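You operate a simulated robot arm through the tools that you are given. There is no shell and no other tool. Be economical: measure what you need, move in short steps, check, and stop when the job is done.

You are at the controls of a simulated two-armed robot. One attempt, no reset.

## Task
Put the purple label stand marked "pineapple" from the top of the wooden counter on the counter top beside the sealer and the purple label stand marked "melon" on top of the grey napkins carton. Take the lid off the large green cup and lay it down on the top of the wooden counter. Fetch the small blue cup and set it on the black handled tray. Take the blue paper cup on the top of the wooden counter and put it away on the shelf under the hatch. Take the orange-banded napkin pack on the top of the wooden counter and put it away on the shelf under the short counter. Take the large beige cup and put it on top of the white carton. Push the clear cover shut. Open the fridge door, take the pink pudding cup from the upper fridge shelf and put it on the counter top in front of the dispensers and shut the door again. Put the small yellow cup in the inside of the blue tub. Put the medium red cup on the long counter top away on the steel-topped counter. Take the brown drink cup and leave it on top of the beige carton. Pull the sliding lid with the green handle open. The order is free. Set down upright: purple label stand, small blue cup, blue paper cup, large beige cup, pink pudding cup, small yellow cup, medium red cup, brown drink cup.

Only the result counts: the job must be done as asked and must still hold three seconds after the hand-in. Knocking over, shifting, dropping, spilling or breaking anything else fails it. A push-on lid holds only when it is set on centred and level and pressed home; a screw cap is set on level and turned clockwise until tight. Flat cloth is picked up by pressing the open fingertips on it (5 to 10 N) and closing them slowly along it; thin cloth reads only 2 to 8 mm in the jaws.

## Robot
Two 7-joint arms with two-finger parallel grippers on one trunk, on a base that drives. Base frame: it is fixed to the floor where the robot stands at the start and does not move with it; the origin is under the middle of the robot, x ahead of it, y to its left, z up; the surface under the hand at the start is at about z = 0.85. Readings come in m, rad, newtons and seconds.
The left shoulder is at the start at [0.069, 0.182, 1.111], the right one opposite. With the tool pointing down near the work surface each hand reaches from about 0.3 to 0.74 m from the robot's upright axis, wherever it stands, measured 20 degrees to its own side. Places, roughly: beige carton [0.5, 0.25, 0.5]; black handled tray (21x17x3 cm) [-4, -1.2, 1.1]; blue paper cup (8x8x11 cm) [0.6, 0.4, 0.9]; brown drink cup [-3.25, -1, 1]; clear cover [-1.5, -1.3, 0.9]; counter top beside the sealer [-3.3, -1.2, 0.9]; counter top in front of the dispensers (16x14 cm) [-5.18, 1.64, 0.84]; fridge door [-4.6, 1.2, 0.4]; inside of the blue tub (30x23 cm) [-5.7, -1.4, 0.88]; large beige cup [0.25, -1.5, 1]; large green cup (10x10x12 cm) [0.8, 0.1, 0.9]; medium red cup (9x9x10 cm) [-4.4, 1.5, 0.9]; napkins carton [0.75, 0.75, 1]; orange-banded napkin pack (8x4x11 cm) [0.6, -0.2, 0.9]; pink pudding cup (7x7x8 cm) [-4.5, 1.3, 0.5]; purple label stand [0.75, 0, 0.75]; shelf under the hatch [-3.8, -1.2, 0.6]; shelf under the short counter (55x22 cm) [-5.14, 1.62, 0.46]; sliding lid with the green handle [-2.1, 1.3, 0.9]; small blue cup (6x6x7 cm) [0.5, 0.1, 0.9]; small yellow cup (6x6x7 cm) [-4.3, 1.3, 0.9]; steel-topped counter [-0.6, 1.6, 0.9]; white carton [0.5, -1.5, 0.75]. Payload 3.91 kg a hand.
Tool frame (each hand has its own): the origin (TCP) lies between the finger pads and is the grasp point; the fingertips stand 0.03 m ahead of it; z points along the fingers, y is the line along which they close. The gripper opens to 0.11 m. The fingers are 0.02 m wide and 0.01 m thick; the gripper's body (0.048 by 0.112 m) begins 0.055 m behind the TCP.
Orientation is that of the tool frame in the base frame, as [roll, pitch, yaw] about the fixed x, y, z axes, in that order (R = Rz(yaw) Ry(pitch) Rx(roll)). With the fingers straight down and closing along the base's y, the tool's x points along the base's -x, its y along +y and its z along -z.

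## Interface
- The arms move only by the tool apply_moves. It takes "left_plan", "right_plan" or both (then of equal length, played together; a hand with none holds still); each is one flat list of numbers, 7 for each row, row after row: the finger opening in m, from 0 to 0.11, then the shift along the base's x, y, z in units of 400 mm (1.0 is 400 mm), then the turn, a rotation vector about the base's x, y, z in units of 90 degrees (1.0 is 90 degrees). In form: [claw, dx, dy, dz, ax, ay, az, claw, dx, dy, dz, ax, ay, az, ...]. A call has 1 to 10 rows; each row is the pose to reach, as a shift and turn from the pose commanded when the call began. A call with a number of a shift or a turn outside -1 to 1 is refused whole. A row lasts 0.2 s, in which the tool goes at most 0.05 m and 0.15 rad; a call with a longer step from one row to the next is refused whole, and so is a gripper value outside its range. Where a pose cannot be reached the arm comes as near as it can. A force on the tool above 40 N (or 10 N above the force at the start of the call, whichever is more), or a blocked arm, ends the call early, and 0.2 s more pass. Each finger travels about 0.072 m/s and halts on what it meets, pressing with about 24 N; the grip force reading is that of the motor and also rises with nothing between the fingers. The clock runs only during rows and for 0.2 s after the last one: add rows that repeat a pose to give the fingers time. It gives the time, the measured TCP pose, the force on the tool (base axes), the opening and the grip force at its end, in the units of the frame above (readings bear some noise), with the torque about the TCP (base axes, N m) and any sound that the robot's microphone picked up.
- Cameras (640 x 400 px; columns grow to the right, rows downward): "scene" is now at [0.2085, 0.0259, 1.2951]; the picture's right is [0.30, -0.95, 0.00], its down [-0.59, -0.19, -0.78] and it looks along [0.75, 0.24, -0.62] (base axes); focal length 214 px, centre (320, 200). "left" rides on the left gripper at [0.073, -0.017, -0.103] in its tool frame; the picture's right is [0.23, 0.97, 0.00], its down [-0.76, 0.18, -0.62] and it looks along [-0.61, 0.14, 0.78] (tool axes); focal length 222 px, centre (320, 200). "right" rides on the right gripper at [0.072, 0.017, -0.103] in its tool frame; the picture's right is [-0.23, 0.97, 0.00], its down [-0.76, -0.18, -0.62] and it looks along [-0.61, -0.14, 0.78] (tool axes); focal length 222 px, centre (320, 200). There is no depth. A picture from a camera that has moved, and an enlarged one, comes with that camera's place and axes in the base frame and with its lens.
- camera(camera): a new picture of that camera. No time passes.
- lift_body(by): slides the trunk up (or, below 0, down) by that many m; the arms and the scene camera ride with it, the base frame stays. It gives what a move gives, with no picture.
- roll_base(legs): drives the robot by 1 to 6 legs, each [ahead, left, turn to the left] in m, m and rad, along the robot's own axes; the way and the turn of a leg run together, so that a leg with both is an arc; at most 1.5 m and 3.142 rad a leg. The arms and the cameras ride along, it lands a little off, and it stops where it bumps. It gives what a move gives.
- aim_head(pan, tilt): turns the head with the scene camera to pan (to the left, within 1.396 rad either way) and tilt (down, from -0.506 to 1.204), counted from straight ahead of the robot. It gives what a move gives.
- zoom(camera, box): a new picture of the part [left, top, right, bottom] of that camera's present view, enlarged. No time passes.
- close_job(): hands the job in; it is judged then, once.

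Work in short steps. Places have to be worked out from the pictures, the camera data and where the tool is seen: move nearer, look again, correct. Check each grasp and each placing, and mend what went wrong. You have 577 turns and 370 pictures in all, those below and enlarged ones among them. Open the grippers and draw the arms clear of the work before you hand the job in, unless the task says otherwise; then end with one line.

The tools are called after "Request:" by a JSON object that holds its "method" and its "body". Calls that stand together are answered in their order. apply_moves: Moves the arms, as the interface text tells. Its arguments: {"type":"object","properties":{"left_plan":{"type":"array","items":{"type":"number"}},"right_plan":{"type":"array","items":{"type":"number"}}},"required":[]} The other tools are called the same way: lift_body (by) slides the trunk up or down; roll_base (legs) drives the base; aim_head (pan, tilt) turns the head that bears the scene camera; camera (camera) takes a picture; zoom (camera, box) takes an enlarged picture of a part of a camera's view; close_job () hands the job in.

At the start:

```text
clock: 0.0
left_ee_pos: [0.3436, 0.2629, 1.2448]
left_orientation: [-3.141, 0.001, -3.14]
left_contact_force: [-0.3, 0.6, 0.0]
left_wrist_torque: [0.04, -0.03, 0.04]
left_opening: 0.1099
left_finger_force: 0.1
right_ee_pos: [0.4204, -0.0986, 1.2064]
right_orientation: [3.14, 0.0, 3.14]
right_contact_force: [0.6, 0.1, 0.7]
right_wrist_torque: [0.01, 0.01, -0.02]
right_opening: 0.1099
right_finger_force: 0.1
trunk travel left (down, up): [-0.375, 0.139]
robot x, y, heading: [-0.0001, -0.0013, 0.007]
head pan, tilt: [0.309, 0.672]
```

scene: 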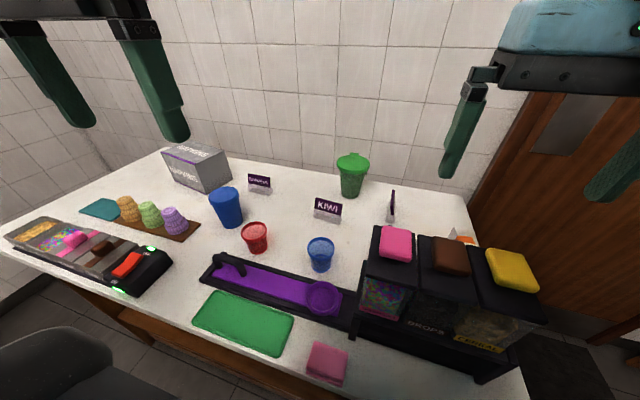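
right: 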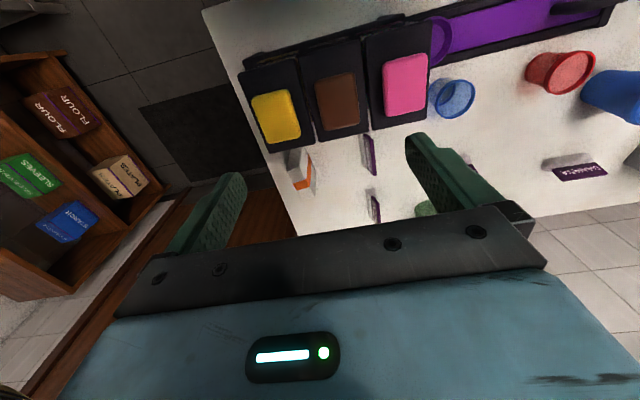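
left: 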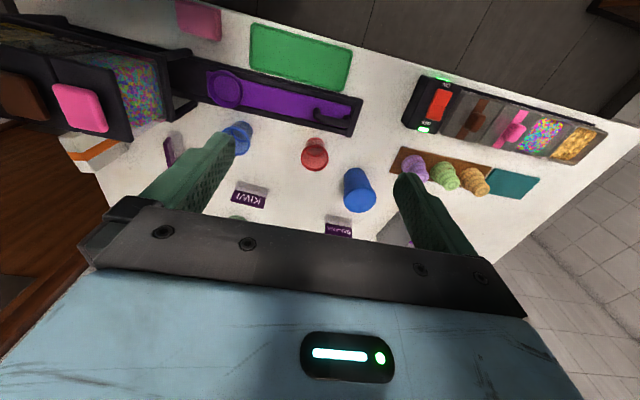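

I start by enlarging the scene to identify the objects on the counter.

Request:
{"method": "zoom", "body": {"camera": "scene", "box": [160, 130, 480, 330]}}

Request:
{"method": "aim_head", "body": {"pan": -0.5, "tilt": 0.6}}

Request:
{"method": "camera", "body": {"camera": "scene"}}

```text
2.00 times, centred on (320, 230) of scene
camera zoom: at [0.2085, 0.0259, 1.2951], right [0.3, -0.95, 0.0], down [-0.59, -0.19, -0.78], along [0.75, 0.24, -0.62], focal length 429 px, centre (320, 140)
```

zoom: 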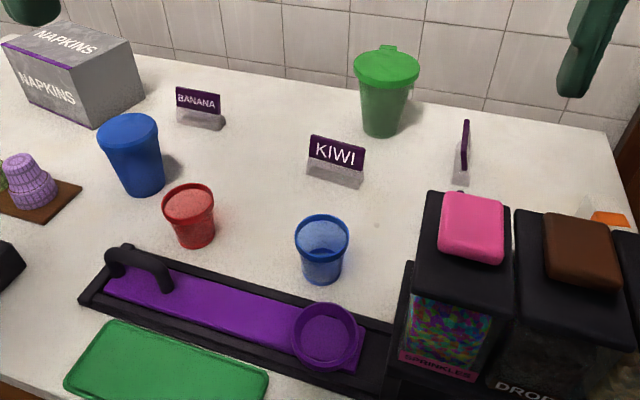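

```text
clock: 1.1
left_ee_pos: [0.3434, 0.264, 1.2454]
left_orientation: [3.141, -0.002, -3.14]
left_contact_force: [-0.7, 0.7, 0.9]
left_wrist_torque: [0.0, 0.04, 0.01]
left_opening: 0.1098
left_finger_force: 0.0
right_ee_pos: [0.4211, -0.0968, 1.2058]
right_orientation: [3.14, 0.0, 3.141]
right_contact_force: [0.1, 0.1, 0.3]
right_wrist_torque: [0.01, 0.02, 0.01]
right_opening: 0.1099
right_finger_force: 0.0
trunk travel left (down, up): [-0.375, 0.139]
robot x, y, heading: [-0.001, 0.0012, 0.003]
head pan, tilt: [-0.499, 0.6]
```

```text
365 pictures are left
camera scene: at [0.2042, -0.0424, 1.3013], right [-0.48, -0.88, 0.0], down [-0.5, 0.27, -0.83], along [0.72, -0.39, -0.56], focal length 214 px, centre (320, 200)
```

scene: 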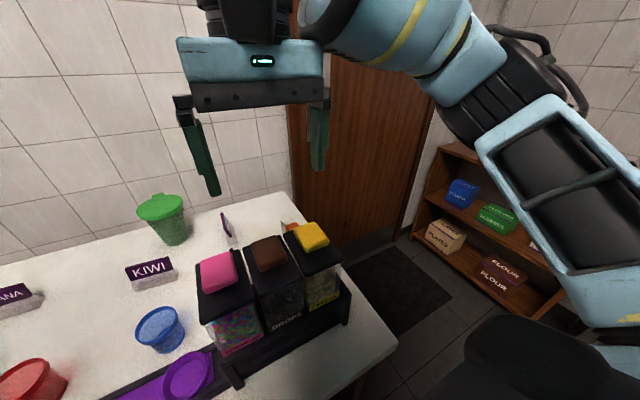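

I look further right and to the left, to learn the room before touching anything.

Request:
{"method": "aim_head", "body": {"pan": -1.39, "tilt": 0.45}}

Request:
{"method": "camera", "body": {"camera": "scene"}}

Request:
{"method": "aim_head", "body": {"pan": 1.39, "tilt": 0.35}}

Request:
{"method": "camera", "body": {"camera": "scene"}}

```text
clock: 2.3
left_ee_pos: [0.3436, 0.2634, 1.2455]
left_orientation: [-3.141, 0.0, -3.139]
left_contact_force: [0.1, -0.3, 0.7]
left_wrist_torque: [0.01, 0.0, 0.0]
left_opening: 0.1099
left_finger_force: 0.0
right_ee_pos: [0.4223, -0.0983, 1.2067]
right_orientation: [3.141, 0.0, 3.139]
right_contact_force: [0.1, 0.6, -0.8]
right_wrist_torque: [0.04, 0.03, 0.02]
right_opening: 0.1099
right_finger_force: 0.1
trunk travel left (down, up): [-0.375, 0.139]
robot x, y, heading: [0.0044, -0.0021, 0.005]
head pan, tilt: [-1.389, 0.45]
```

```text
364 pictures are left
camera scene: at [0.1433, -0.0906, 1.3149], right [-0.98, -0.18, 0.0], down [-0.08, 0.43, -0.9], along [0.16, -0.89, -0.44], focal length 214 px, centre (320, 200)
```

scene: 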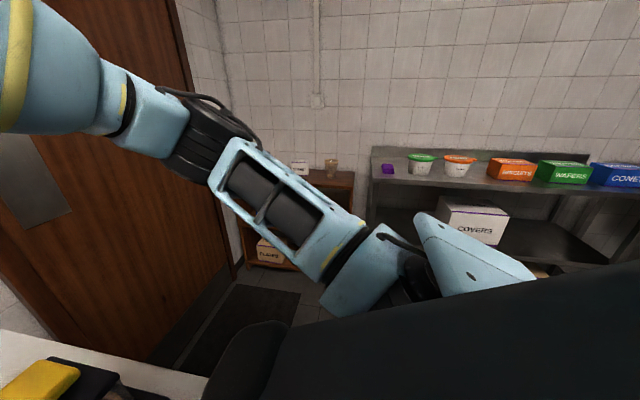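

```text
clock: 4.8
left_ee_pos: [0.3438, 0.2637, 1.2454]
left_orientation: [-3.141, 0.0, -3.141]
left_contact_force: [-0.2, -0.2, 0.1]
left_wrist_torque: [-0.04, 0.02, 0.03]
left_opening: 0.1101
left_finger_force: 0.2
right_ee_pos: [0.4216, -0.099, 1.2063]
right_orientation: [3.139, 0.001, 3.14]
right_contact_force: [0.5, 0.6, -0.5]
right_wrist_torque: [0.01, -0.01, -0.03]
right_opening: 0.11
right_finger_force: 0.2
trunk travel left (down, up): [-0.375, 0.139]
robot x, y, heading: [-0.0028, 0.0065, -0.001]
head pan, tilt: [1.389, 0.351]
```

```text
363 pictures are left
camera scene: at [0.1434, 0.0914, 1.3241], right [0.98, -0.18, 0.0], down [-0.06, -0.34, -0.94], along [0.17, 0.92, -0.34], focal length 214 px, centre (320, 200)
```

scene: 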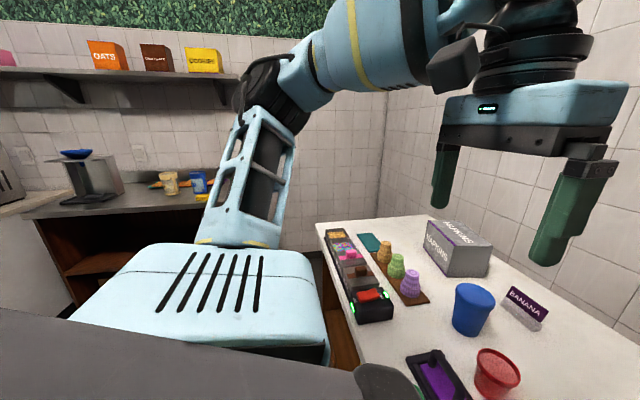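

I check the two purple pieces in the right hand camera.

Request:
{"method": "zoom", "body": {"camera": "right", "box": [260, 90, 460, 230]}}

Request:
{"method": "aim_head", "body": {"pan": -0.2, "tilt": 1.0}}

Request:
{"method": "camera", "body": {"camera": "scene"}}

```text
2.86 times, centred on (360, 160) of right
camera zoom: at [0.3489, -0.0814, 1.311], right [0.23, 0.97, 0.0], down [0.76, -0.18, 0.62], along [0.61, -0.14, -0.78], focal length 635 px, centre (206, 314)
```

zoom: 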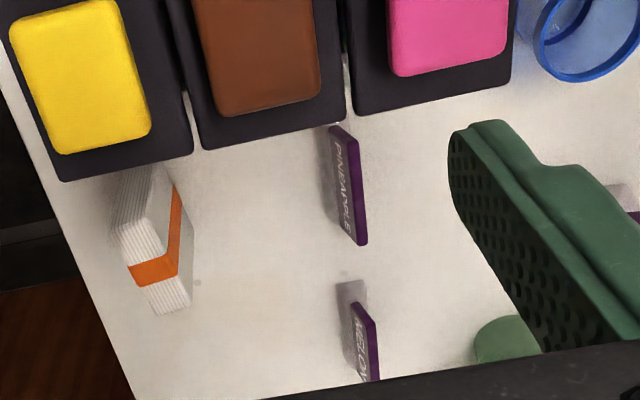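

```text
clock: 6.4
left_ee_pos: [0.3439, 0.262, 1.246]
left_orientation: [3.14, 0.0, -3.14]
left_contact_force: [0.3, 0.0, -0.7]
left_wrist_torque: [-0.02, 0.02, 0.0]
left_opening: 0.1101
left_finger_force: 0.1
right_ee_pos: [0.4215, -0.0981, 1.2071]
right_orientation: [3.14, 0.0, 3.139]
right_contact_force: [-0.2, 0.4, -0.6]
right_wrist_torque: [0.0, -0.02, -0.03]
right_opening: 0.1101
right_finger_force: 0.1
trunk travel left (down, up): [-0.375, 0.139]
robot x, y, heading: [0.0018, 0.0037, 0.0]
head pan, tilt: [-0.201, 1.0]
```

```text
361 pictures are left
camera scene: at [0.1948, -0.014, 1.2693], right [-0.2, -0.98, 0.0], down [-0.82, 0.17, -0.54], along [0.53, -0.11, -0.84], focal length 214 px, centre (320, 200)
```

scene: 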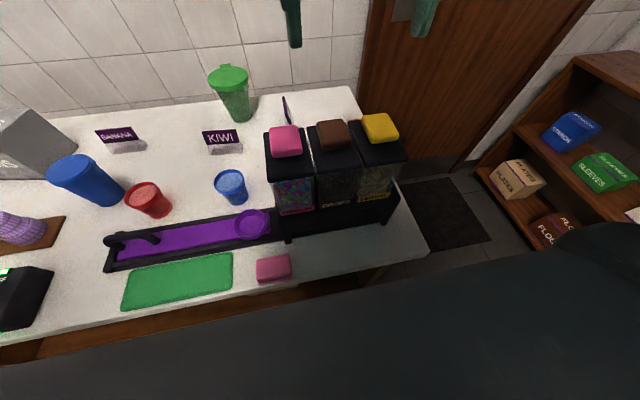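

Both the PINEAPPLE (near) and MELON (far) stands are on this counter, behind the dispensers, at about x 0.585 and 0.74, y -0.03. I move the base left 0.12 m to line the right shoulder up with them.

Request:
{"method": "roll_base", "body": {"legs": [[0, 0.12, 0]]}}

Request:
{"method": "apply_moves", "body": {"right_plan": [0.11, 0.05, -0.07, 0, 0, 0, 0, 0.11, 0.1, -0.14, 0, 0, 0, 0, 0.11, 0.2, -0.18, 0, 0, 0, 0, 0.11, 0.3, -0.2, 0, 0, 0, 0]}}

Request:
{"method": "camera", "body": {"camera": "right"}}

```text
clock: 8.1
left_ee_pos: [0.3433, 0.3819, 1.2446]
left_orientation: [3.14, -0.001, 3.14]
left_contact_force: [0.2, 0.3, -0.1]
left_wrist_torque: [-0.04, 0.01, 0.01]
left_opening: 0.11
left_finger_force: 0.0
right_ee_pos: [0.4205, 0.02, 1.2066]
right_orientation: [3.14, 0.001, 3.136]
right_contact_force: [0.5, 0.5, 0.8]
right_wrist_torque: [0.0, -0.01, 0.0]
right_opening: 0.1099
right_finger_force: 0.1
trunk travel left (down, up): [-0.375, 0.139]
robot x, y, heading: [0.0, 0.1156, -0.008]
head pan, tilt: [-0.201, 1.0]
```

```text
clock: 9.1
left_ee_pos: [0.3454, 0.3813, 1.2438]
left_orientation: [3.141, 0.0, 3.138]
left_contact_force: [0.7, -0.4, 0.0]
left_wrist_torque: [0.01, 0.02, -0.01]
left_opening: 0.1099
left_finger_force: 0.0
right_ee_pos: [0.5406, -0.0608, 1.2045]
right_orientation: [3.141, 0.001, 3.135]
right_contact_force: [-0.1, -0.1, 1.0]
right_wrist_torque: [-0.02, -0.01, 0.02]
right_opening: 0.1099
right_finger_force: 0.0
trunk travel left (down, up): [-0.375, 0.139]
robot x, y, heading: [0.0005, 0.1186, -0.003]
head pan, tilt: [-0.201, 1.0]
```

```text
360 pictures are left
camera right: at [0.4675, -0.0447, 1.308], right [0.23, 0.97, 0.0], down [0.76, -0.18, 0.62], along [0.61, -0.14, -0.78], focal length 222 px, centre (320, 200)
```

right: 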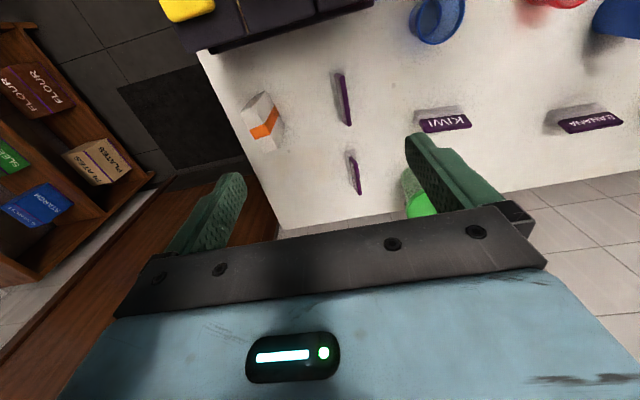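

Stands are at melon ≈(0.73,-0.03), pineapple ≈(0.58,-0.03), panels lying along x. I move the right hand above the melon stand and see how far it reaches.

Request:
{"method": "apply_moves", "body": {"right_plan": [0.11, 0.08, 0.02, 0, 0, 0, 0, 0.11, 0.18, 0.04, -0.03, 0, 0, 0, 0.11, 0.28, 0.06, -0.08, 0, 0, 0, 0.11, 0.38, 0.077, -0.13, 0, 0, 0, 0.11, 0.45, 0.077, -0.2, 0, 0, 0, 0.11, 0.47, 0.077, -0.3, 0, 0, 0, 0.11, 0.47, 0.077, -0.38, 0, 0, 0, 0.11, 0.47, 0.077, -0.38, 0, 0, 0]}}

Request:
{"method": "camera", "body": {"camera": "right"}}

Request:
{"method": "camera", "body": {"camera": "scene"}}

```text
clock: 10.9
left_ee_pos: [0.3439, 0.3826, 1.2442]
left_orientation: [-3.14, 0.002, 3.14]
left_contact_force: [0.2, 0.1, -0.1]
left_wrist_torque: [-0.02, 0.03, 0.01]
left_opening: 0.1101
left_finger_force: 0.0
right_ee_pos: [0.6907, -0.037, 1.0528]
right_orientation: [3.142, 0.001, 3.137]
right_contact_force: [0.1, 0.2, 0.7]
right_wrist_torque: [-0.02, 0.02, 0.02]
right_opening: 0.1102
right_finger_force: 0.0
right hand out of reach, approached as far as the arm can: row 4, 5, 6, 7, 8
trunk travel left (down, up): [-0.375, 0.139]
robot x, y, heading: [0.0007, 0.1154, -0.003]
head pan, tilt: [-0.201, 1.0]
```

```text
359 pictures are left
camera right: at [0.6177, -0.0196, 1.1558], right [0.23, 0.97, 0.0], down [0.76, -0.18, 0.62], along [0.61, -0.14, -0.78], focal length 222 px, centre (320, 200)
```

right: 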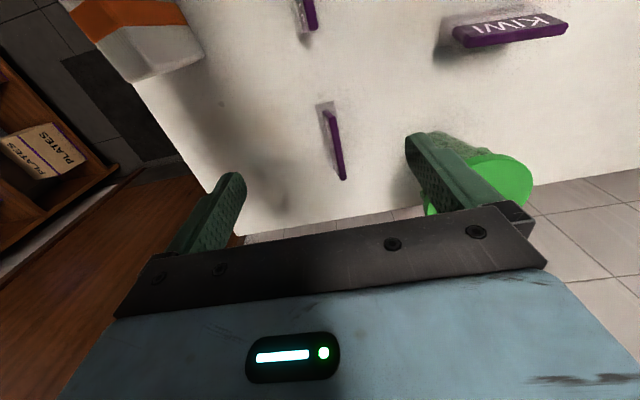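

```text
358 pictures are left
camera scene: at [0.1943, 0.1058, 1.2695], right [-0.2, -0.98, 0.0], down [-0.82, 0.17, -0.54], along [0.53, -0.11, -0.84], focal length 214 px, centre (320, 200)
```

scene: 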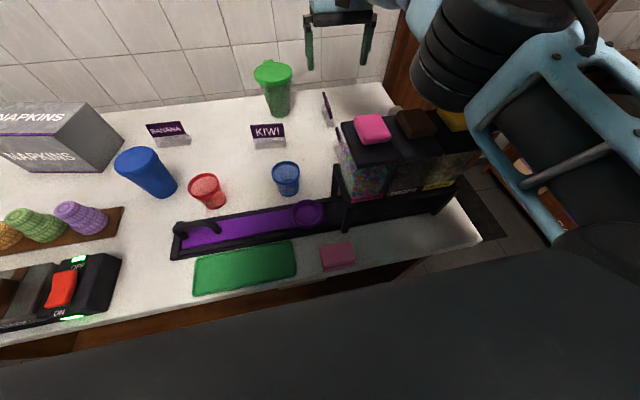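

The vertical tool falls ~4 cm short, so I tilt the fingers forward about 0.6 rad, which extends reach, and narrow the opening.

Request:
{"method": "apply_moves", "body": {"right_plan": [0.08, 0, 0, 0, 0, -0.09, 0, 0.06, 0, 0, 0, 0, -0.18, 0, 0.06, 0, 0, 0, 0, -0.27, 0, 0.06, 0, 0, 0, 0, -0.36, 0, 0.06, 0, 0.01, -0.1, 0, -0.4, 0, 0.06, 0, 0.02, -0.2, 0, -0.4, 0, 0.06, 0, 0.02, -0.2, 0, -0.4, 0]}}

Request:
{"method": "camera", "body": {"camera": "right"}}

Request:
{"method": "zoom", "body": {"camera": "scene", "box": [220, 40, 420, 165]}}

```text
clock: 12.5
left_ee_pos: [0.3431, 0.381, 1.2455]
left_orientation: [-3.141, 0.003, 3.14]
left_contact_force: [-0.5, -0.7, 0.8]
left_wrist_torque: [-0.01, 0.0, -0.04]
left_opening: 0.11
left_finger_force: 0.1
right_ee_pos: [0.6934, -0.03, 0.9746]
right_orientation: [3.136, 0.631, 3.135]
right_contact_force: [0.3, 1.4, -0.1]
right_wrist_torque: [0.03, 0.02, 0.02]
right_opening: 0.0601
right_finger_force: 0.0
trunk travel left (down, up): [-0.375, 0.139]
robot x, y, heading: [0.0012, 0.1177, -0.002]
head pan, tilt: [-0.201, 1.0]
```

```text
357 pictures are left
camera right: at [0.5733, -0.0128, 1.0146], right [0.19, 0.97, 0.14], down [0.25, -0.18, 0.95], along [0.95, -0.14, -0.28], focal length 222 px, centre (320, 200)
```

right: 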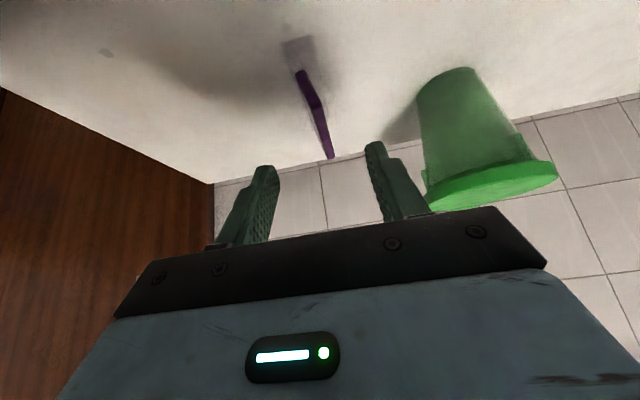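

```text
3.20 times, centred on (320, 102) of scene
camera zoom: at [0.1947, 0.1045, 1.2694], right [-0.2, -0.98, 0.0], down [-0.82, 0.17, -0.54], along [0.53, -0.11, -0.84], focal length 686 px, centre (320, 512)
```

zoom: 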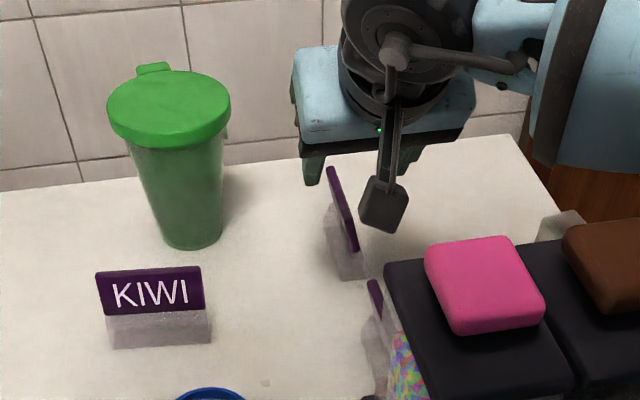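

The stand is an acrylic foot with a purple panel on top (z≈0.877–0.906, y≈-0.03). I lower the fingers astride it and stop before closing to check.

Request:
{"method": "apply_moves", "body": {"right_plan": [0.06, 0.05, 0, -0.06, 0, 0, 0, 0.06, 0.08, 0, -0.13, 0, 0, 0, 0.06, 0.105, 0, -0.19, 0, 0, 0, 0.06, 0.105, 0, -0.19, 0, 0, 0]}}

Request:
{"method": "camera", "body": {"camera": "right"}}

Request:
{"method": "zoom", "body": {"camera": "scene", "box": [260, 60, 380, 135]}}

```text
clock: 13.7
left_ee_pos: [0.3425, 0.3775, 1.2434]
left_orientation: [-3.141, -0.002, 3.138]
left_contact_force: [0.0, -0.2, 0.1]
left_wrist_torque: [-0.03, 0.02, -0.02]
left_opening: 0.1102
left_finger_force: 0.0
right_ee_pos: [0.7463, -0.0464, 0.9415]
right_orientation: [3.114, 0.695, 3.091]
right_contact_force: [1.0, -0.5, -0.7]
right_wrist_torque: [0.01, -0.01, 0.03]
right_opening: 0.0597
right_finger_force: 0.0
trunk travel left (down, up): [-0.375, 0.139]
robot x, y, heading: [0.0001, 0.1172, -0.004]
head pan, tilt: [-0.201, 1.0]
stopped in row 4 (right hand): the arm was blocked; the commanded pose is now the measured one
```

```text
355 pictures are left
camera right: at [0.6258, -0.0258, 0.9767], right [0.21, 0.96, 0.17], down [0.18, -0.2, 0.96], along [0.96, -0.17, -0.21], focal length 222 px, centre (320, 200)
```

right: 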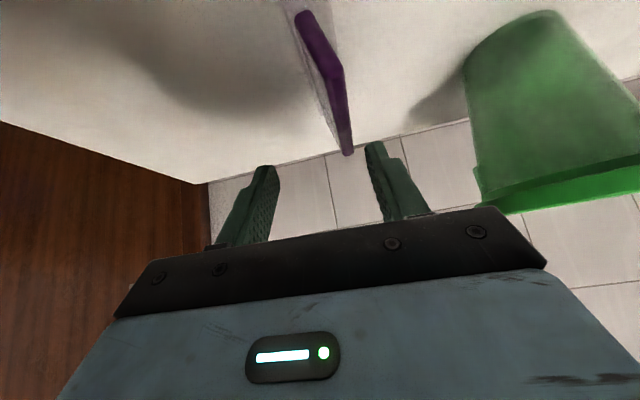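

```text
5.33 times, centred on (320, 98) of scene
camera zoom: at [0.1911, 0.1025, 1.2681], right [-0.21, -0.98, 0.0], down [-0.82, 0.17, -0.54], along [0.53, -0.11, -0.84], focal length 1144 px, centre (320, 747)
```

zoom: 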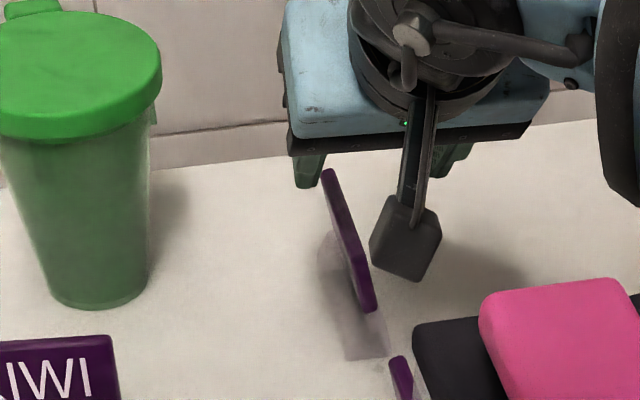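

The arm got blocked; I look at where the arm may be touching.

Request:
{"method": "camera", "body": {"camera": "scene"}}

Request:
{"method": "camera", "body": {"camera": "left"}}

```text
353 pictures are left
camera scene: at [0.1911, 0.1025, 1.2681], right [-0.21, -0.98, 0.0], down [-0.82, 0.17, -0.54], along [0.53, -0.11, -0.84], focal length 214 px, centre (320, 200)
```

scene: 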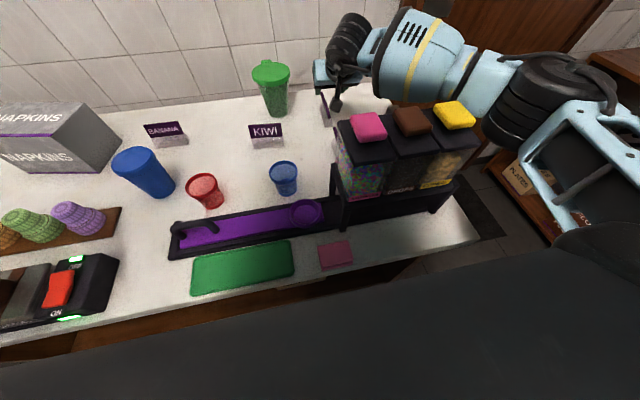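

```text
352 pictures are left
camera left: at [0.2688, 0.3628, 1.3458], right [-0.22, 0.98, 0.0], down [0.76, 0.17, 0.62], along [0.61, 0.14, -0.78], focal length 222 px, centre (320, 200)
```

left: 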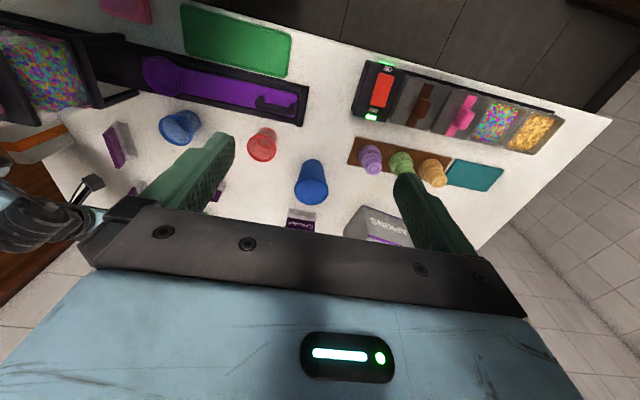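

The right forearm swings out low over the dispensers, which is what blocks it. I back the right arm up and out and use the left arm (elbow on the free side) instead.

Request:
{"method": "apply_moves", "body": {"right_plan": [0.06, -0.03, 0, 0.08, 0, 0, 0, 0.06, -0.1, 0, 0.16, 0, 0.08, 0, 0.06, -0.1, 0, 0.28, 0, 0.16, 0, 0.06, -0.1, 0, 0.4, 0, 0.25, 0, 0.06, -0.15, -0.03, 0.5, 0, 0.34, 0, 0.06, -0.25, -0.06, 0.58, 0, 0.42, 0, 0.06, -0.36, -0.09, 0.62, 0, 0.44, 0, 0.06, -0.48, -0.12, 0.65, 0, 0.44, 0, 0.06, -0.6, -0.15, 0.65, 0, 0.44, 0, 0.06, -0.72, -0.15, 0.65, 0, 0.44, 0]}}

Request:
{"method": "lift_body", "body": {"by": 0.13}}

Request:
{"method": "camera", "body": {"camera": "scene"}}

```text
refused: row 6 steps farther than a row can; nothing moved
```

```text
clock: 15.3
left_ee_pos: [0.346, 0.3799, 1.3733]
left_orientation: [3.141, -0.002, 3.138]
left_contact_force: [0.7, 0.0, -0.5]
left_wrist_torque: [-0.02, 0.02, 0.02]
left_opening: 0.11
left_finger_force: 0.1
right_ee_pos: [0.7478, -0.0402, 1.0603]
right_orientation: [3.121, 0.679, 3.103]
right_contact_force: [0.3, -0.2, -0.2]
right_wrist_torque: [-0.02, 0.01, 0.0]
right_opening: 0.06
right_finger_force: 0.1
trunk travel left (down, up): [-0.505, 0.009]
robot x, y, heading: [-0.0013, 0.1178, -0.004]
head pan, tilt: [-0.201, 1.0]
```

```text
351 pictures are left
camera scene: at [0.095, 0.1037, 1.422], right [-0.2, -0.98, 0.0], down [-0.82, 0.17, -0.54], along [0.53, -0.11, -0.84], focal length 214 px, centre (320, 200)
```

scene: 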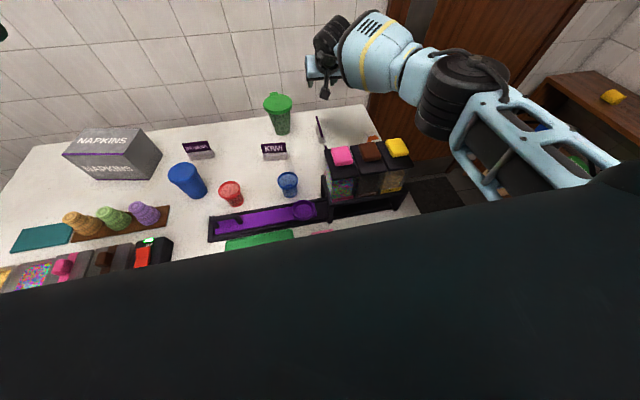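

Body raised and clear. I now retract the right arm (smaller steps).

Request:
{"method": "apply_moves", "body": {"right_plan": [0.06, -0.05, 0, 0.08, 0, 0.05, 0, 0.06, -0.1, 0, 0.16, 0, 0.14, 0, 0.06, -0.18, -0.03, 0.22, 0, 0.22, 0, 0.06, -0.28, -0.06, 0.25, 0, 0.3, 0, 0.06, -0.38, -0.09, 0.28, 0, 0.38, 0, 0.06, -0.48, -0.12, 0.3, 0, 0.43, 0, 0.06, -0.58, -0.15, 0.3, 0, 0.43, 0, 0.06, -0.68, -0.18, 0.3, 0, 0.43, 0, 0.06, -0.78, -0.21, 0.3, 0, 0.43, 0, 0.06, -0.84, -0.28, 0.3, 0, 0.43, 0]}}

Request:
{"method": "roll_base", "body": {"legs": [[0, -0.2, 0]]}}

Request:
{"method": "camera", "body": {"camera": "left"}}

```text
clock: 17.5
left_ee_pos: [0.3442, 0.3775, 1.3749]
left_orientation: [3.14, 0.002, 3.138]
left_contact_force: [-0.2, -0.5, 0.5]
left_wrist_torque: [0.03, -0.01, -0.03]
left_opening: 0.11
left_finger_force: 0.0
right_ee_pos: [0.4122, -0.149, 1.1833]
right_orientation: [-3.14, 0.007, 3.111]
right_contact_force: [-1.0, 0.0, -0.3]
right_wrist_torque: [-0.05, -0.02, -0.03]
right_opening: 0.06
right_finger_force: 0.0
trunk travel left (down, up): [-0.505, 0.009]
robot x, y, heading: [0.0014, 0.1166, -0.003]
head pan, tilt: [-0.201, 1.0]
```

```text
clock: 19.9
left_ee_pos: [0.3444, 0.1796, 1.3741]
left_orientation: [-3.141, 0.0, 3.138]
left_contact_force: [0.7, 0.0, 0.0]
left_wrist_torque: [0.03, -0.02, 0.04]
left_opening: 0.1101
left_finger_force: 0.0
right_ee_pos: [0.4144, -0.348, 1.1833]
right_orientation: [-3.14, 0.006, 3.112]
right_contact_force: [0.2, 0.7, 0.5]
right_wrist_torque: [0.01, 0.02, -0.01]
right_opening: 0.0599
right_finger_force: 0.0
trunk travel left (down, up): [-0.505, 0.009]
robot x, y, heading: [-0.0059, -0.0867, -0.002]
head pan, tilt: [-0.201, 1.0]
```

```text
350 pictures are left
camera left: at [0.2706, 0.1636, 1.4774], right [-0.23, 0.97, 0.0], down [0.76, 0.18, 0.62], along [0.61, 0.14, -0.78], focal length 222 px, centre (320, 200)
```

left: 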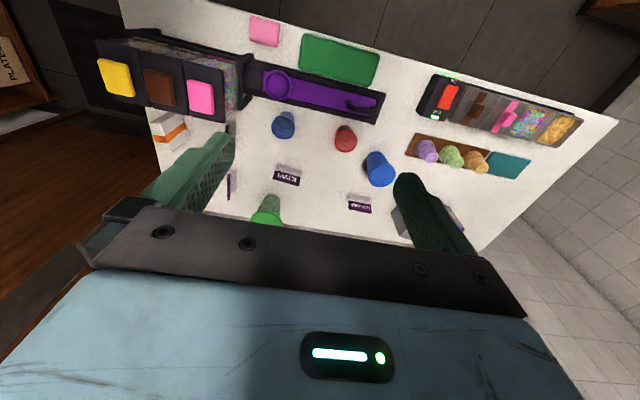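

I raise the right hand out of the way, lower the trunk by 0.11, then bring the left arm forward with a forward tilt.

Request:
{"method": "apply_moves", "body": {"right_plan": [0.06, -0.05, -0.05, 0.1, 0, 0, 0, 0.06, -0.1, -0.08, 0.2, 0, 0, 0, 0.06, -0.12, -0.1, 0.3, 0, 0, 0, 0.06, -0.12, -0.1, 0.4, 0, 0, 0], "left_plan": [0.08, 0.08, 0, -0.03, 0, -0.09, 0, 0.06, 0.16, 0, -0.06, 0, -0.18, 0, 0.06, 0.24, 0, -0.09, 0, -0.27, 0, 0.06, 0.32, 0, -0.12, 0, -0.36, 0]}}

Request:
{"method": "lift_body", "body": {"by": -0.11}}

Request:
{"method": "apply_moves", "body": {"left_plan": [0.06, 0.1, 0, -0.05, 0, -0.04, 0, 0.06, 0.2, -0.04, -0.08, 0, -0.04, 0, 0.06, 0.3, -0.1, -0.08, 0, -0.04, 0, 0.06, 0.4, -0.16, -0.08, 0, -0.04, 0, 0.06, 0.48, -0.24, -0.08, 0, -0.04, 0, 0.06, 0.56, -0.3, -0.08, 0, -0.04, 0, 0.06, 0.6, -0.38, -0.08, 0, -0.04, 0, 0.06, 0.62, -0.46, -0.12, 0, -0.04, 0, 0.06, 0.62, -0.5, -0.2, 0, -0.04, 0]}}

Request:
{"method": "camera", "body": {"camera": "scene"}}

Request:
{"method": "camera", "body": {"camera": "left"}}

```text
clock: 20.9
left_ee_pos: [0.4698, 0.181, 1.3267]
left_orientation: [3.14, 0.569, 3.139]
left_contact_force: [1.4, 0.0, -0.5]
left_wrist_torque: [0.02, 0.0, -0.01]
left_opening: 0.06
left_finger_force: 0.0
right_ee_pos: [0.3654, -0.3867, 1.3474]
right_orientation: [-3.139, 0.005, 3.113]
right_contact_force: [0.7, 0.5, 0.0]
right_wrist_torque: [-0.06, 0.03, -0.01]
right_opening: 0.0598
right_finger_force: 0.0
trunk travel left (down, up): [-0.505, 0.009]
robot x, y, heading: [0.0005, -0.0828, -0.009]
head pan, tilt: [-0.201, 1.0]
```

```text
clock: 22.3
left_ee_pos: [0.4715, 0.1792, 1.2163]
left_orientation: [-3.141, 0.566, 3.139]
left_contact_force: [-0.8, 0.2, -0.8]
left_wrist_torque: [-0.02, 0.01, 0.01]
left_opening: 0.0599
left_finger_force: 0.1
right_ee_pos: [0.3662, -0.3885, 1.234]
right_orientation: [-3.139, 0.006, 3.115]
right_contact_force: [-0.7, -0.2, -0.3]
right_wrist_torque: [-0.01, -0.02, -0.02]
right_opening: 0.0597
right_finger_force: 0.1
trunk travel left (down, up): [-0.395, 0.119]
robot x, y, heading: [-0.0013, -0.0851, -0.001]
head pan, tilt: [-0.201, 1.0]
```

```text
clock: 24.3
left_ee_pos: [0.6427, 0.1086, 1.1856]
left_orientation: [3.142, 0.629, 3.14]
left_contact_force: [-0.1, 0.9, 0.4]
left_wrist_torque: [0.02, 0.04, 0.02]
left_opening: 0.06
left_finger_force: 0.1
left hand out of reach, approached as far as the arm can: row 5, 6, 7, 8, 9
right_ee_pos: [0.3659, -0.3878, 1.2344]
right_orientation: [-3.14, 0.007, 3.113]
right_contact_force: [-0.2, -0.2, -0.8]
right_wrist_torque: [-0.02, -0.01, -0.01]
right_opening: 0.06
right_finger_force: 0.0
trunk travel left (down, up): [-0.395, 0.119]
robot x, y, heading: [0.001, -0.0871, -0.003]
head pan, tilt: [-0.201, 1.0]
```

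```text
349 pictures are left
camera scene: at [0.1871, -0.0972, 1.2915], right [-0.2, -0.98, 0.0], down [-0.82, 0.17, -0.54], along [0.53, -0.11, -0.84], focal length 214 px, centre (320, 200)
```

scene: 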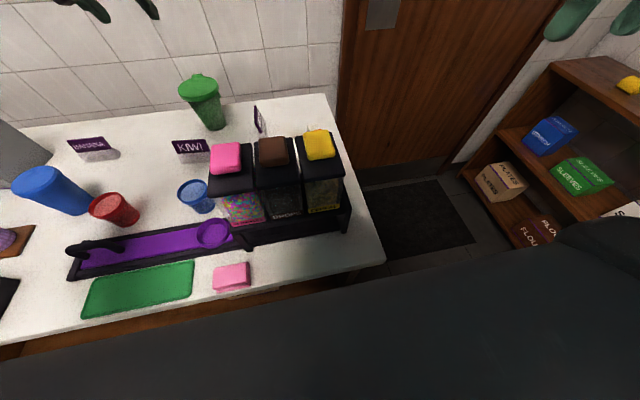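

```text
348 pictures are left
camera left: at [0.5229, 0.0918, 1.2251], right [-0.18, 0.97, -0.13], down [0.25, 0.18, 0.95], along [0.95, 0.14, -0.28], focal length 222 px, centre (320, 200)
```

left: 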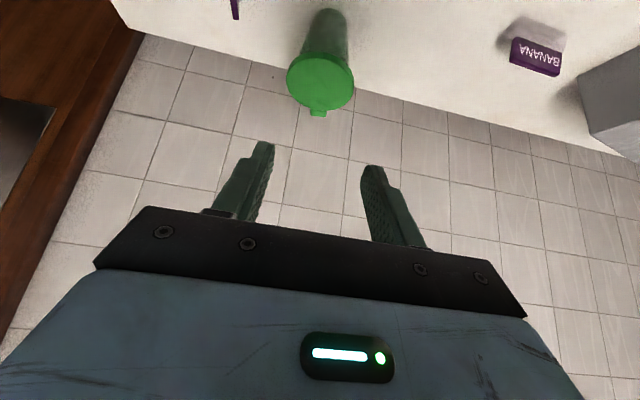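

Reach grows as the hand gets lower, so I move sideways to y≈-0.03 and then down and forward.

Request:
{"method": "apply_moves", "body": {"left_plan": [0.06, 0, -0.1, -0.04, 0, 0, 0, 0.06, 0, -0.2, -0.1, 0, 0, 0, 0.06, 0, -0.3, -0.15, 0, 0, 0, 0.06, 0, -0.35, -0.25, 0, 0, 0, 0.06, 0.05, -0.35, -0.35, 0, 0, 0, 0.06, 0.1, -0.35, -0.45, 0, 0, 0, 0.06, 0.14, -0.35, -0.5, 0, 0, 0]}}

Request:
{"method": "camera", "body": {"camera": "left"}}

Request:
{"method": "camera", "body": {"camera": "scene"}}

```text
clock: 25.9
left_ee_pos: [0.6306, 0.0644, 1.0261]
left_orientation: [-3.141, 0.631, 3.14]
left_contact_force: [-0.2, -0.8, -0.6]
left_wrist_torque: [-0.04, -0.02, 0.03]
left_opening: 0.0598
left_finger_force: 0.1
left hand out of reach, approached as far as the arm can: row 1, 2, 3, 4, 5, 6, 7
right_ee_pos: [0.364, -0.3884, 1.2338]
right_orientation: [-3.14, 0.007, 3.112]
right_contact_force: [-1.0, -0.3, 0.2]
right_wrist_torque: [0.02, 0.01, -0.02]
right_opening: 0.0598
right_finger_force: 0.1
trunk travel left (down, up): [-0.395, 0.119]
robot x, y, heading: [-0.0011, -0.0802, -0.002]
head pan, tilt: [-0.201, 1.0]
```

```text
347 pictures are left
camera left: at [0.5105, 0.0477, 1.0658], right [-0.18, 0.97, -0.13], down [0.25, 0.18, 0.95], along [0.95, 0.14, -0.27], focal length 222 px, centre (320, 200)
```

left: 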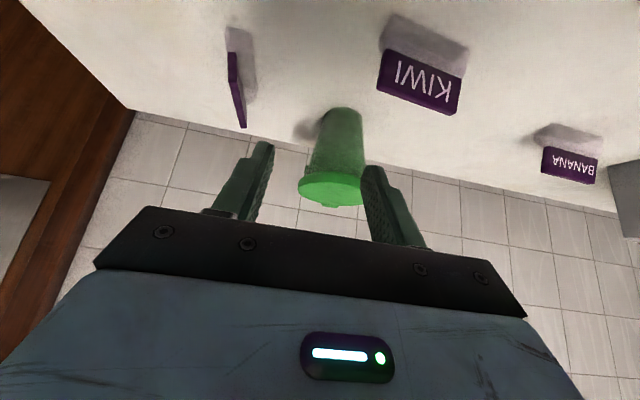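

```text
346 pictures are left
camera scene: at [0.1867, -0.0971, 1.2916], right [-0.2, -0.98, 0.0], down [-0.82, 0.17, -0.54], along [0.53, -0.11, -0.84], focal length 214 px, centre (320, 200)
```

scene: 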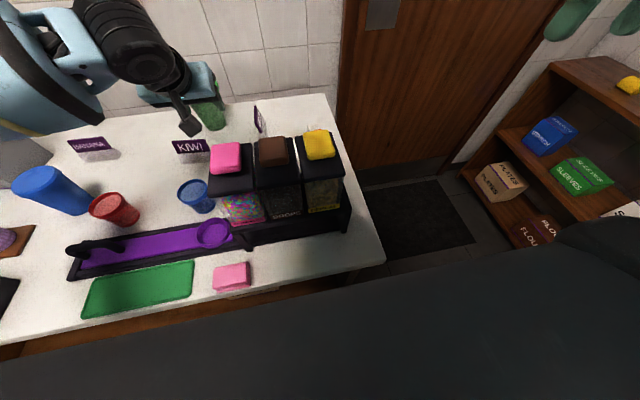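

The left arm is also short when crossing inward. I raise it a little and try driving the base a few cm closer to the counter, watching for a bump.

Request:
{"method": "apply_moves", "body": {"left_plan": [0.06, -0.05, 0, 0.1, 0, 0, 0, 0.06, -0.1, 0, 0.2, 0, 0, 0, 0.06, -0.1, 0, 0.3, 0, 0, 0]}}

Request:
{"method": "roll_base", "body": {"legs": [[0.08, -0.1, 0]]}}

```text
clock: 26.7
left_ee_pos: [0.5898, 0.0646, 1.1457]
left_orientation: [3.139, 0.628, 3.139]
left_contact_force: [0.3, 0.3, -0.5]
left_wrist_torque: [-0.03, 0.02, -0.03]
left_opening: 0.0599
left_finger_force: 0.1
right_ee_pos: [0.3663, -0.3883, 1.2343]
right_orientation: [-3.14, 0.006, 3.115]
right_contact_force: [0.0, -0.1, -1.1]
right_wrist_torque: [0.02, -0.01, -0.01]
right_opening: 0.0601
right_finger_force: 0.0
trunk travel left (down, up): [-0.395, 0.119]
robot x, y, heading: [-0.0013, -0.0814, -0.001]
head pan, tilt: [-0.201, 1.0]
```

```text
clock: 28.0
left_ee_pos: [0.6378, 0.0116, 1.1441]
left_orientation: [3.137, 0.625, -3.137]
left_contact_force: [0.8, 0.2, -0.4]
left_wrist_torque: [-0.01, 0.01, 0.0]
left_opening: 0.06
left_finger_force: 0.1
right_ee_pos: [0.4218, -0.4441, 1.2328]
right_orientation: [3.141, 0.006, 3.127]
right_contact_force: [0.6, 1.2, -1.2]
right_wrist_torque: [-0.01, 0.07, -0.01]
right_opening: 0.0597
right_finger_force: 0.1
trunk travel left (down, up): [-0.395, 0.119]
robot x, y, heading: [0.0493, -0.1396, 0.009]
head pan, tilt: [-0.201, 1.0]
stopped in leg 1: the robot was blocked; the commanded pose is now the measured one
```

It bumped at x≈0.049: I gain 4.5 cm. I back off a hair and slide right a bit more, so the target falls to the left arm's own side.

Request:
{"method": "roll_base", "body": {"legs": [[-0.008, -0.1, 0]]}}

Request:
{"method": "apply_moves", "body": {"left_plan": [0.06, 0, 0.06, -0.1, 0, 0, 0, 0.06, 0.08, 0.12, -0.2, 0, 0, 0, 0.06, 0.15, 0.145, -0.3, 0, 0, 0, 0.06, 0.23, 0.145, -0.38, 0, 0, 0]}}

Request:
{"method": "camera", "body": {"camera": "left"}}

Request:
{"method": "camera", "body": {"camera": "scene"}}

```text
clock: 29.1
left_ee_pos: [0.6281, -0.013, 1.1461]
left_orientation: [3.136, 0.63, -3.128]
left_contact_force: [-0.4, -1.0, 0.5]
left_wrist_torque: [0.0, 0.03, 0.04]
left_opening: 0.0598
left_finger_force: 0.2
right_ee_pos: [0.4141, -0.4714, 1.2326]
right_orientation: [3.14, 0.006, 3.134]
right_contact_force: [0.0, -0.1, -0.6]
right_wrist_torque: [0.01, -0.04, -0.02]
right_opening: 0.0597
right_finger_force: 0.0
trunk travel left (down, up): [-0.395, 0.119]
robot x, y, heading: [0.0437, -0.1687, 0.017]
head pan, tilt: [-0.201, 1.0]
stopped in leg 1: the robot was blocked; the commanded pose is now the measured one
```

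```text
refused: row 2 steps farther than a row can; nothing moved
```

```text
345 pictures are left
camera left: at [0.5084, -0.0314, 1.186], right [-0.2, 0.97, -0.13], down [0.25, 0.18, 0.95], along [0.95, 0.16, -0.27], focal length 222 px, centre (320, 200)
```

left: 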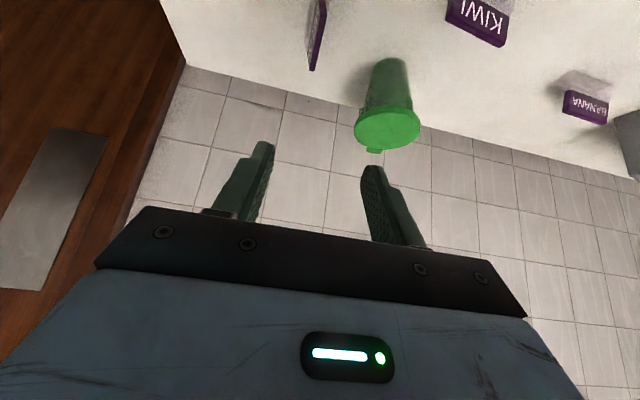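

```text
344 pictures are left
camera scene: at [0.2297, -0.1834, 1.2916], right [-0.18, -0.98, 0.0], down [-0.83, 0.16, -0.54], along [0.53, -0.1, -0.84], focal length 214 px, centre (320, 200)
```

scene: 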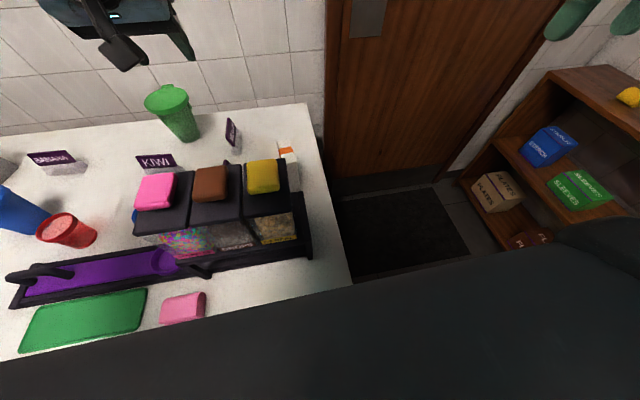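

The base is now at (0.044,-0.169). I bring the left hand down to just above the melon stand.

Request:
{"method": "apply_moves", "body": {"left_plan": [0.06, 0.03, -0.01, -0.1, 0, 0, 0, 0.06, 0.07, -0.02, -0.2, 0, 0, 0, 0.06, 0.13, -0.03, -0.28, 0, 0, 0, 0.06, 0.2, -0.04, -0.36, 0, 0, 0, 0.06, 0.25, -0.04, -0.44, 0, 0, 0, 0.06, 0.25, -0.04, -0.44, 0, 0, 0]}}

Request:
{"method": "camera", "body": {"camera": "left"}}

```text
clock: 30.5
left_ee_pos: [0.6913, 0.0008, 0.9632]
left_orientation: [3.139, 0.63, -3.124]
left_contact_force: [-0.2, 0.2, 0.1]
left_wrist_torque: [-0.03, -0.02, -0.05]
left_opening: 0.0601
left_finger_force: 0.1
left hand out of reach, approached as far as the arm can: row 3, 4, 5, 6
right_ee_pos: [0.417, -0.4675, 1.2341]
right_orientation: [-3.141, 0.005, 3.135]
right_contact_force: [-0.3, 0.0, -0.9]
right_wrist_torque: [-0.01, 0.0, 0.01]
right_opening: 0.0599
right_finger_force: 0.0
trunk travel left (down, up): [-0.395, 0.119]
robot x, y, heading: [0.0387, -0.1728, 0.014]
head pan, tilt: [-0.201, 1.0]
```

```text
343 pictures are left
camera left: at [0.5714, -0.016, 1.0036], right [-0.2, 0.97, -0.13], down [0.25, 0.18, 0.95], along [0.95, 0.16, -0.28], focal length 222 px, centre (320, 200)
```

left: 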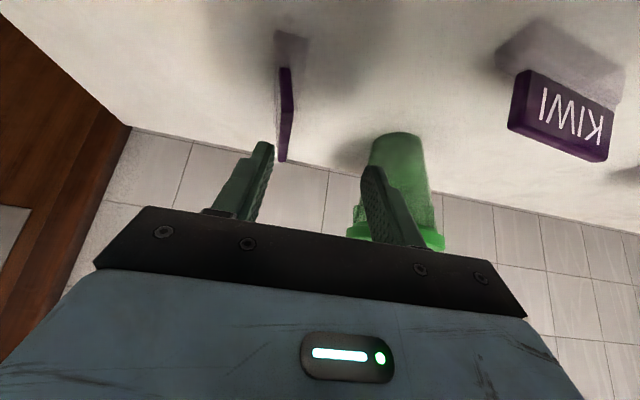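

The left arm in this posture reaches less with the tilt than tool-down would; I raise, turn the tool back upright and try for the same spot.

Request:
{"method": "apply_moves", "body": {"left_plan": [0.06, -0.02, -0.02, 0.06, 0, 0.09, 0, 0.06, -0.04, -0.05, 0.1, 0, 0.18, 0, 0.06, -0.03, -0.06, 0.1, 0, 0.27, 0, 0.06, 0.0, -0.077, 0.1, 0, 0.36, 0, 0.06, 0.05, -0.077, 0.1, 0, 0.4, 0, 0.06, 0.1, -0.077, 0.1, 0, 0.4, 0, 0.06, 0.1, -0.077, 0.1, 0, 0.4, 0]}}

Request:
{"method": "camera", "body": {"camera": "left"}}

Request:
{"method": "camera", "body": {"camera": "scene"}}

```text
clock: 32.1
left_ee_pos: [0.6239, 0.0599, 0.9583]
left_orientation: [3.131, 0.001, -3.13]
left_contact_force: [0.8, -0.2, 2.4]
left_wrist_torque: [-0.01, 0.02, 0.0]
left_opening: 0.06
left_finger_force: 0.1
left hand out of reach, approached as far as the arm can: row 1, 2, 3, 4, 5, 6, 7
right_ee_pos: [0.4166, -0.4696, 1.2326]
right_orientation: [3.141, 0.005, 3.134]
right_contact_force: [0.7, 0.5, 0.3]
right_wrist_torque: [0.04, 0.04, 0.0]
right_opening: 0.0598
right_finger_force: 0.1
trunk travel left (down, up): [-0.395, 0.119]
robot x, y, heading: [0.0412, -0.1728, 0.019]
head pan, tilt: [-0.201, 1.0]
```

```text
342 pictures are left
camera left: at [0.5512, 0.0424, 1.0609], right [-0.24, 0.97, 0.01], down [0.76, 0.18, 0.63], along [0.61, 0.16, -0.78], focal length 222 px, centre (320, 200)
```

left: 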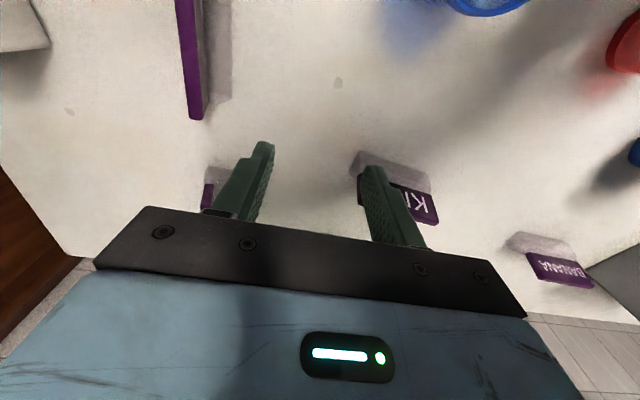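

```text
341 pictures are left
camera scene: at [0.231, -0.1815, 1.2911], right [-0.18, -0.98, 0.0], down [-0.83, 0.15, -0.54], along [0.53, -0.1, -0.84], focal length 214 px, centre (320, 200)
```

scene: 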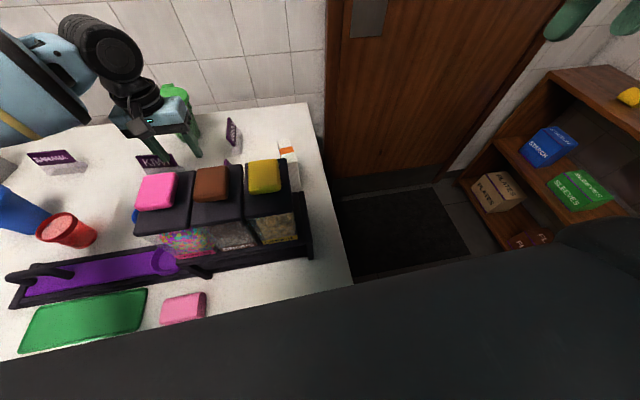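

The left arm's limits stop it here. I retract it upward, then go back to the right arm, now using the 4.5 cm nearer base position and a tool-down pose with a small trunk lift.

Request:
{"method": "apply_moves", "body": {"left_plan": [0.06, 0, 0, 0.12, 0, 0, 0, 0.06, 0, 0.02, 0.24, 0, 0, 0, 0.06, -0.05, 0.04, 0.34, 0, 0, 0, 0.06, -0.15, 0.08, 0.4, 0, 0, 0, 0.06, -0.25, 0.12, 0.45, 0, 0, 0, 0.06, -0.35, 0.16, 0.5, 0, 0, 0, 0.06, -0.45, 0.2, 0.53, 0, 0, 0, 0.06, -0.55, 0.25, 0.56, 0, 0, 0, 0.06, -0.65, 0.3, 0.58, 0, 0, 0]}}

Request:
{"method": "roll_base", "body": {"legs": [[-0.03, 0, -0.015], [0, 0.34, 0], [0.03, 0, 0]]}}

Request:
{"method": "camera", "body": {"camera": "right"}}

```text
clock: 34.1
left_ee_pos: [0.37, 0.1788, 1.196]
left_orientation: [3.133, 0.0, -3.128]
left_contact_force: [0.1, 0.5, -0.3]
left_wrist_torque: [-0.02, 0.0, 0.0]
left_opening: 0.06
left_finger_force: 0.0
right_ee_pos: [0.4147, -0.4672, 1.2358]
right_orientation: [-3.14, 0.009, 3.135]
right_contact_force: [0.2, 0.1, -0.1]
right_wrist_torque: [-0.01, -0.01, 0.0]
right_opening: 0.0602
right_finger_force: 0.1
trunk travel left (down, up): [-0.395, 0.119]
robot x, y, heading: [0.0449, -0.1726, 0.018]
head pan, tilt: [-0.201, 1.0]
```

```text
clock: 38.6
left_ee_pos: [0.3731, 0.5236, 1.1952]
left_orientation: [3.129, 0.002, -3.14]
left_contact_force: [0.6, 0.9, 0.7]
left_wrist_torque: [0.02, 0.02, 0.0]
left_opening: 0.06
left_finger_force: 0.0
right_ee_pos: [0.4112, -0.1231, 1.2352]
right_orientation: [3.141, 0.008, 3.122]
right_contact_force: [-0.2, -0.1, 0.4]
right_wrist_torque: [0.01, 0.0, 0.0]
right_opening: 0.06
right_finger_force: 0.0
trunk travel left (down, up): [-0.395, 0.119]
robot x, y, heading: [0.0442, 0.1823, 0.004]
head pan, tilt: [-0.201, 1.0]
```

```text
340 pictures are left
camera right: at [0.3367, -0.1043, 1.338], right [0.25, 0.97, 0.0], down [0.75, -0.19, 0.63], along [0.61, -0.15, -0.78], focal length 222 px, centre (320, 200)
```

right: 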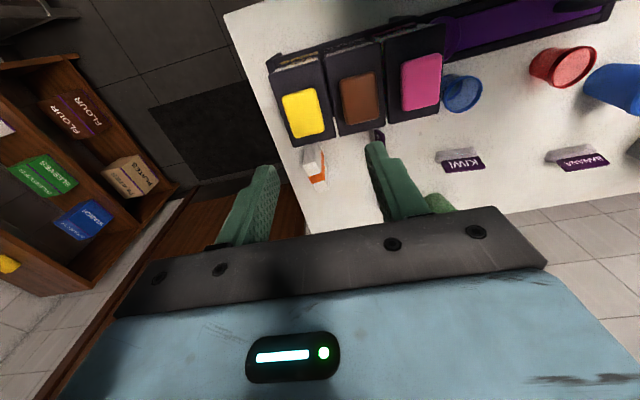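

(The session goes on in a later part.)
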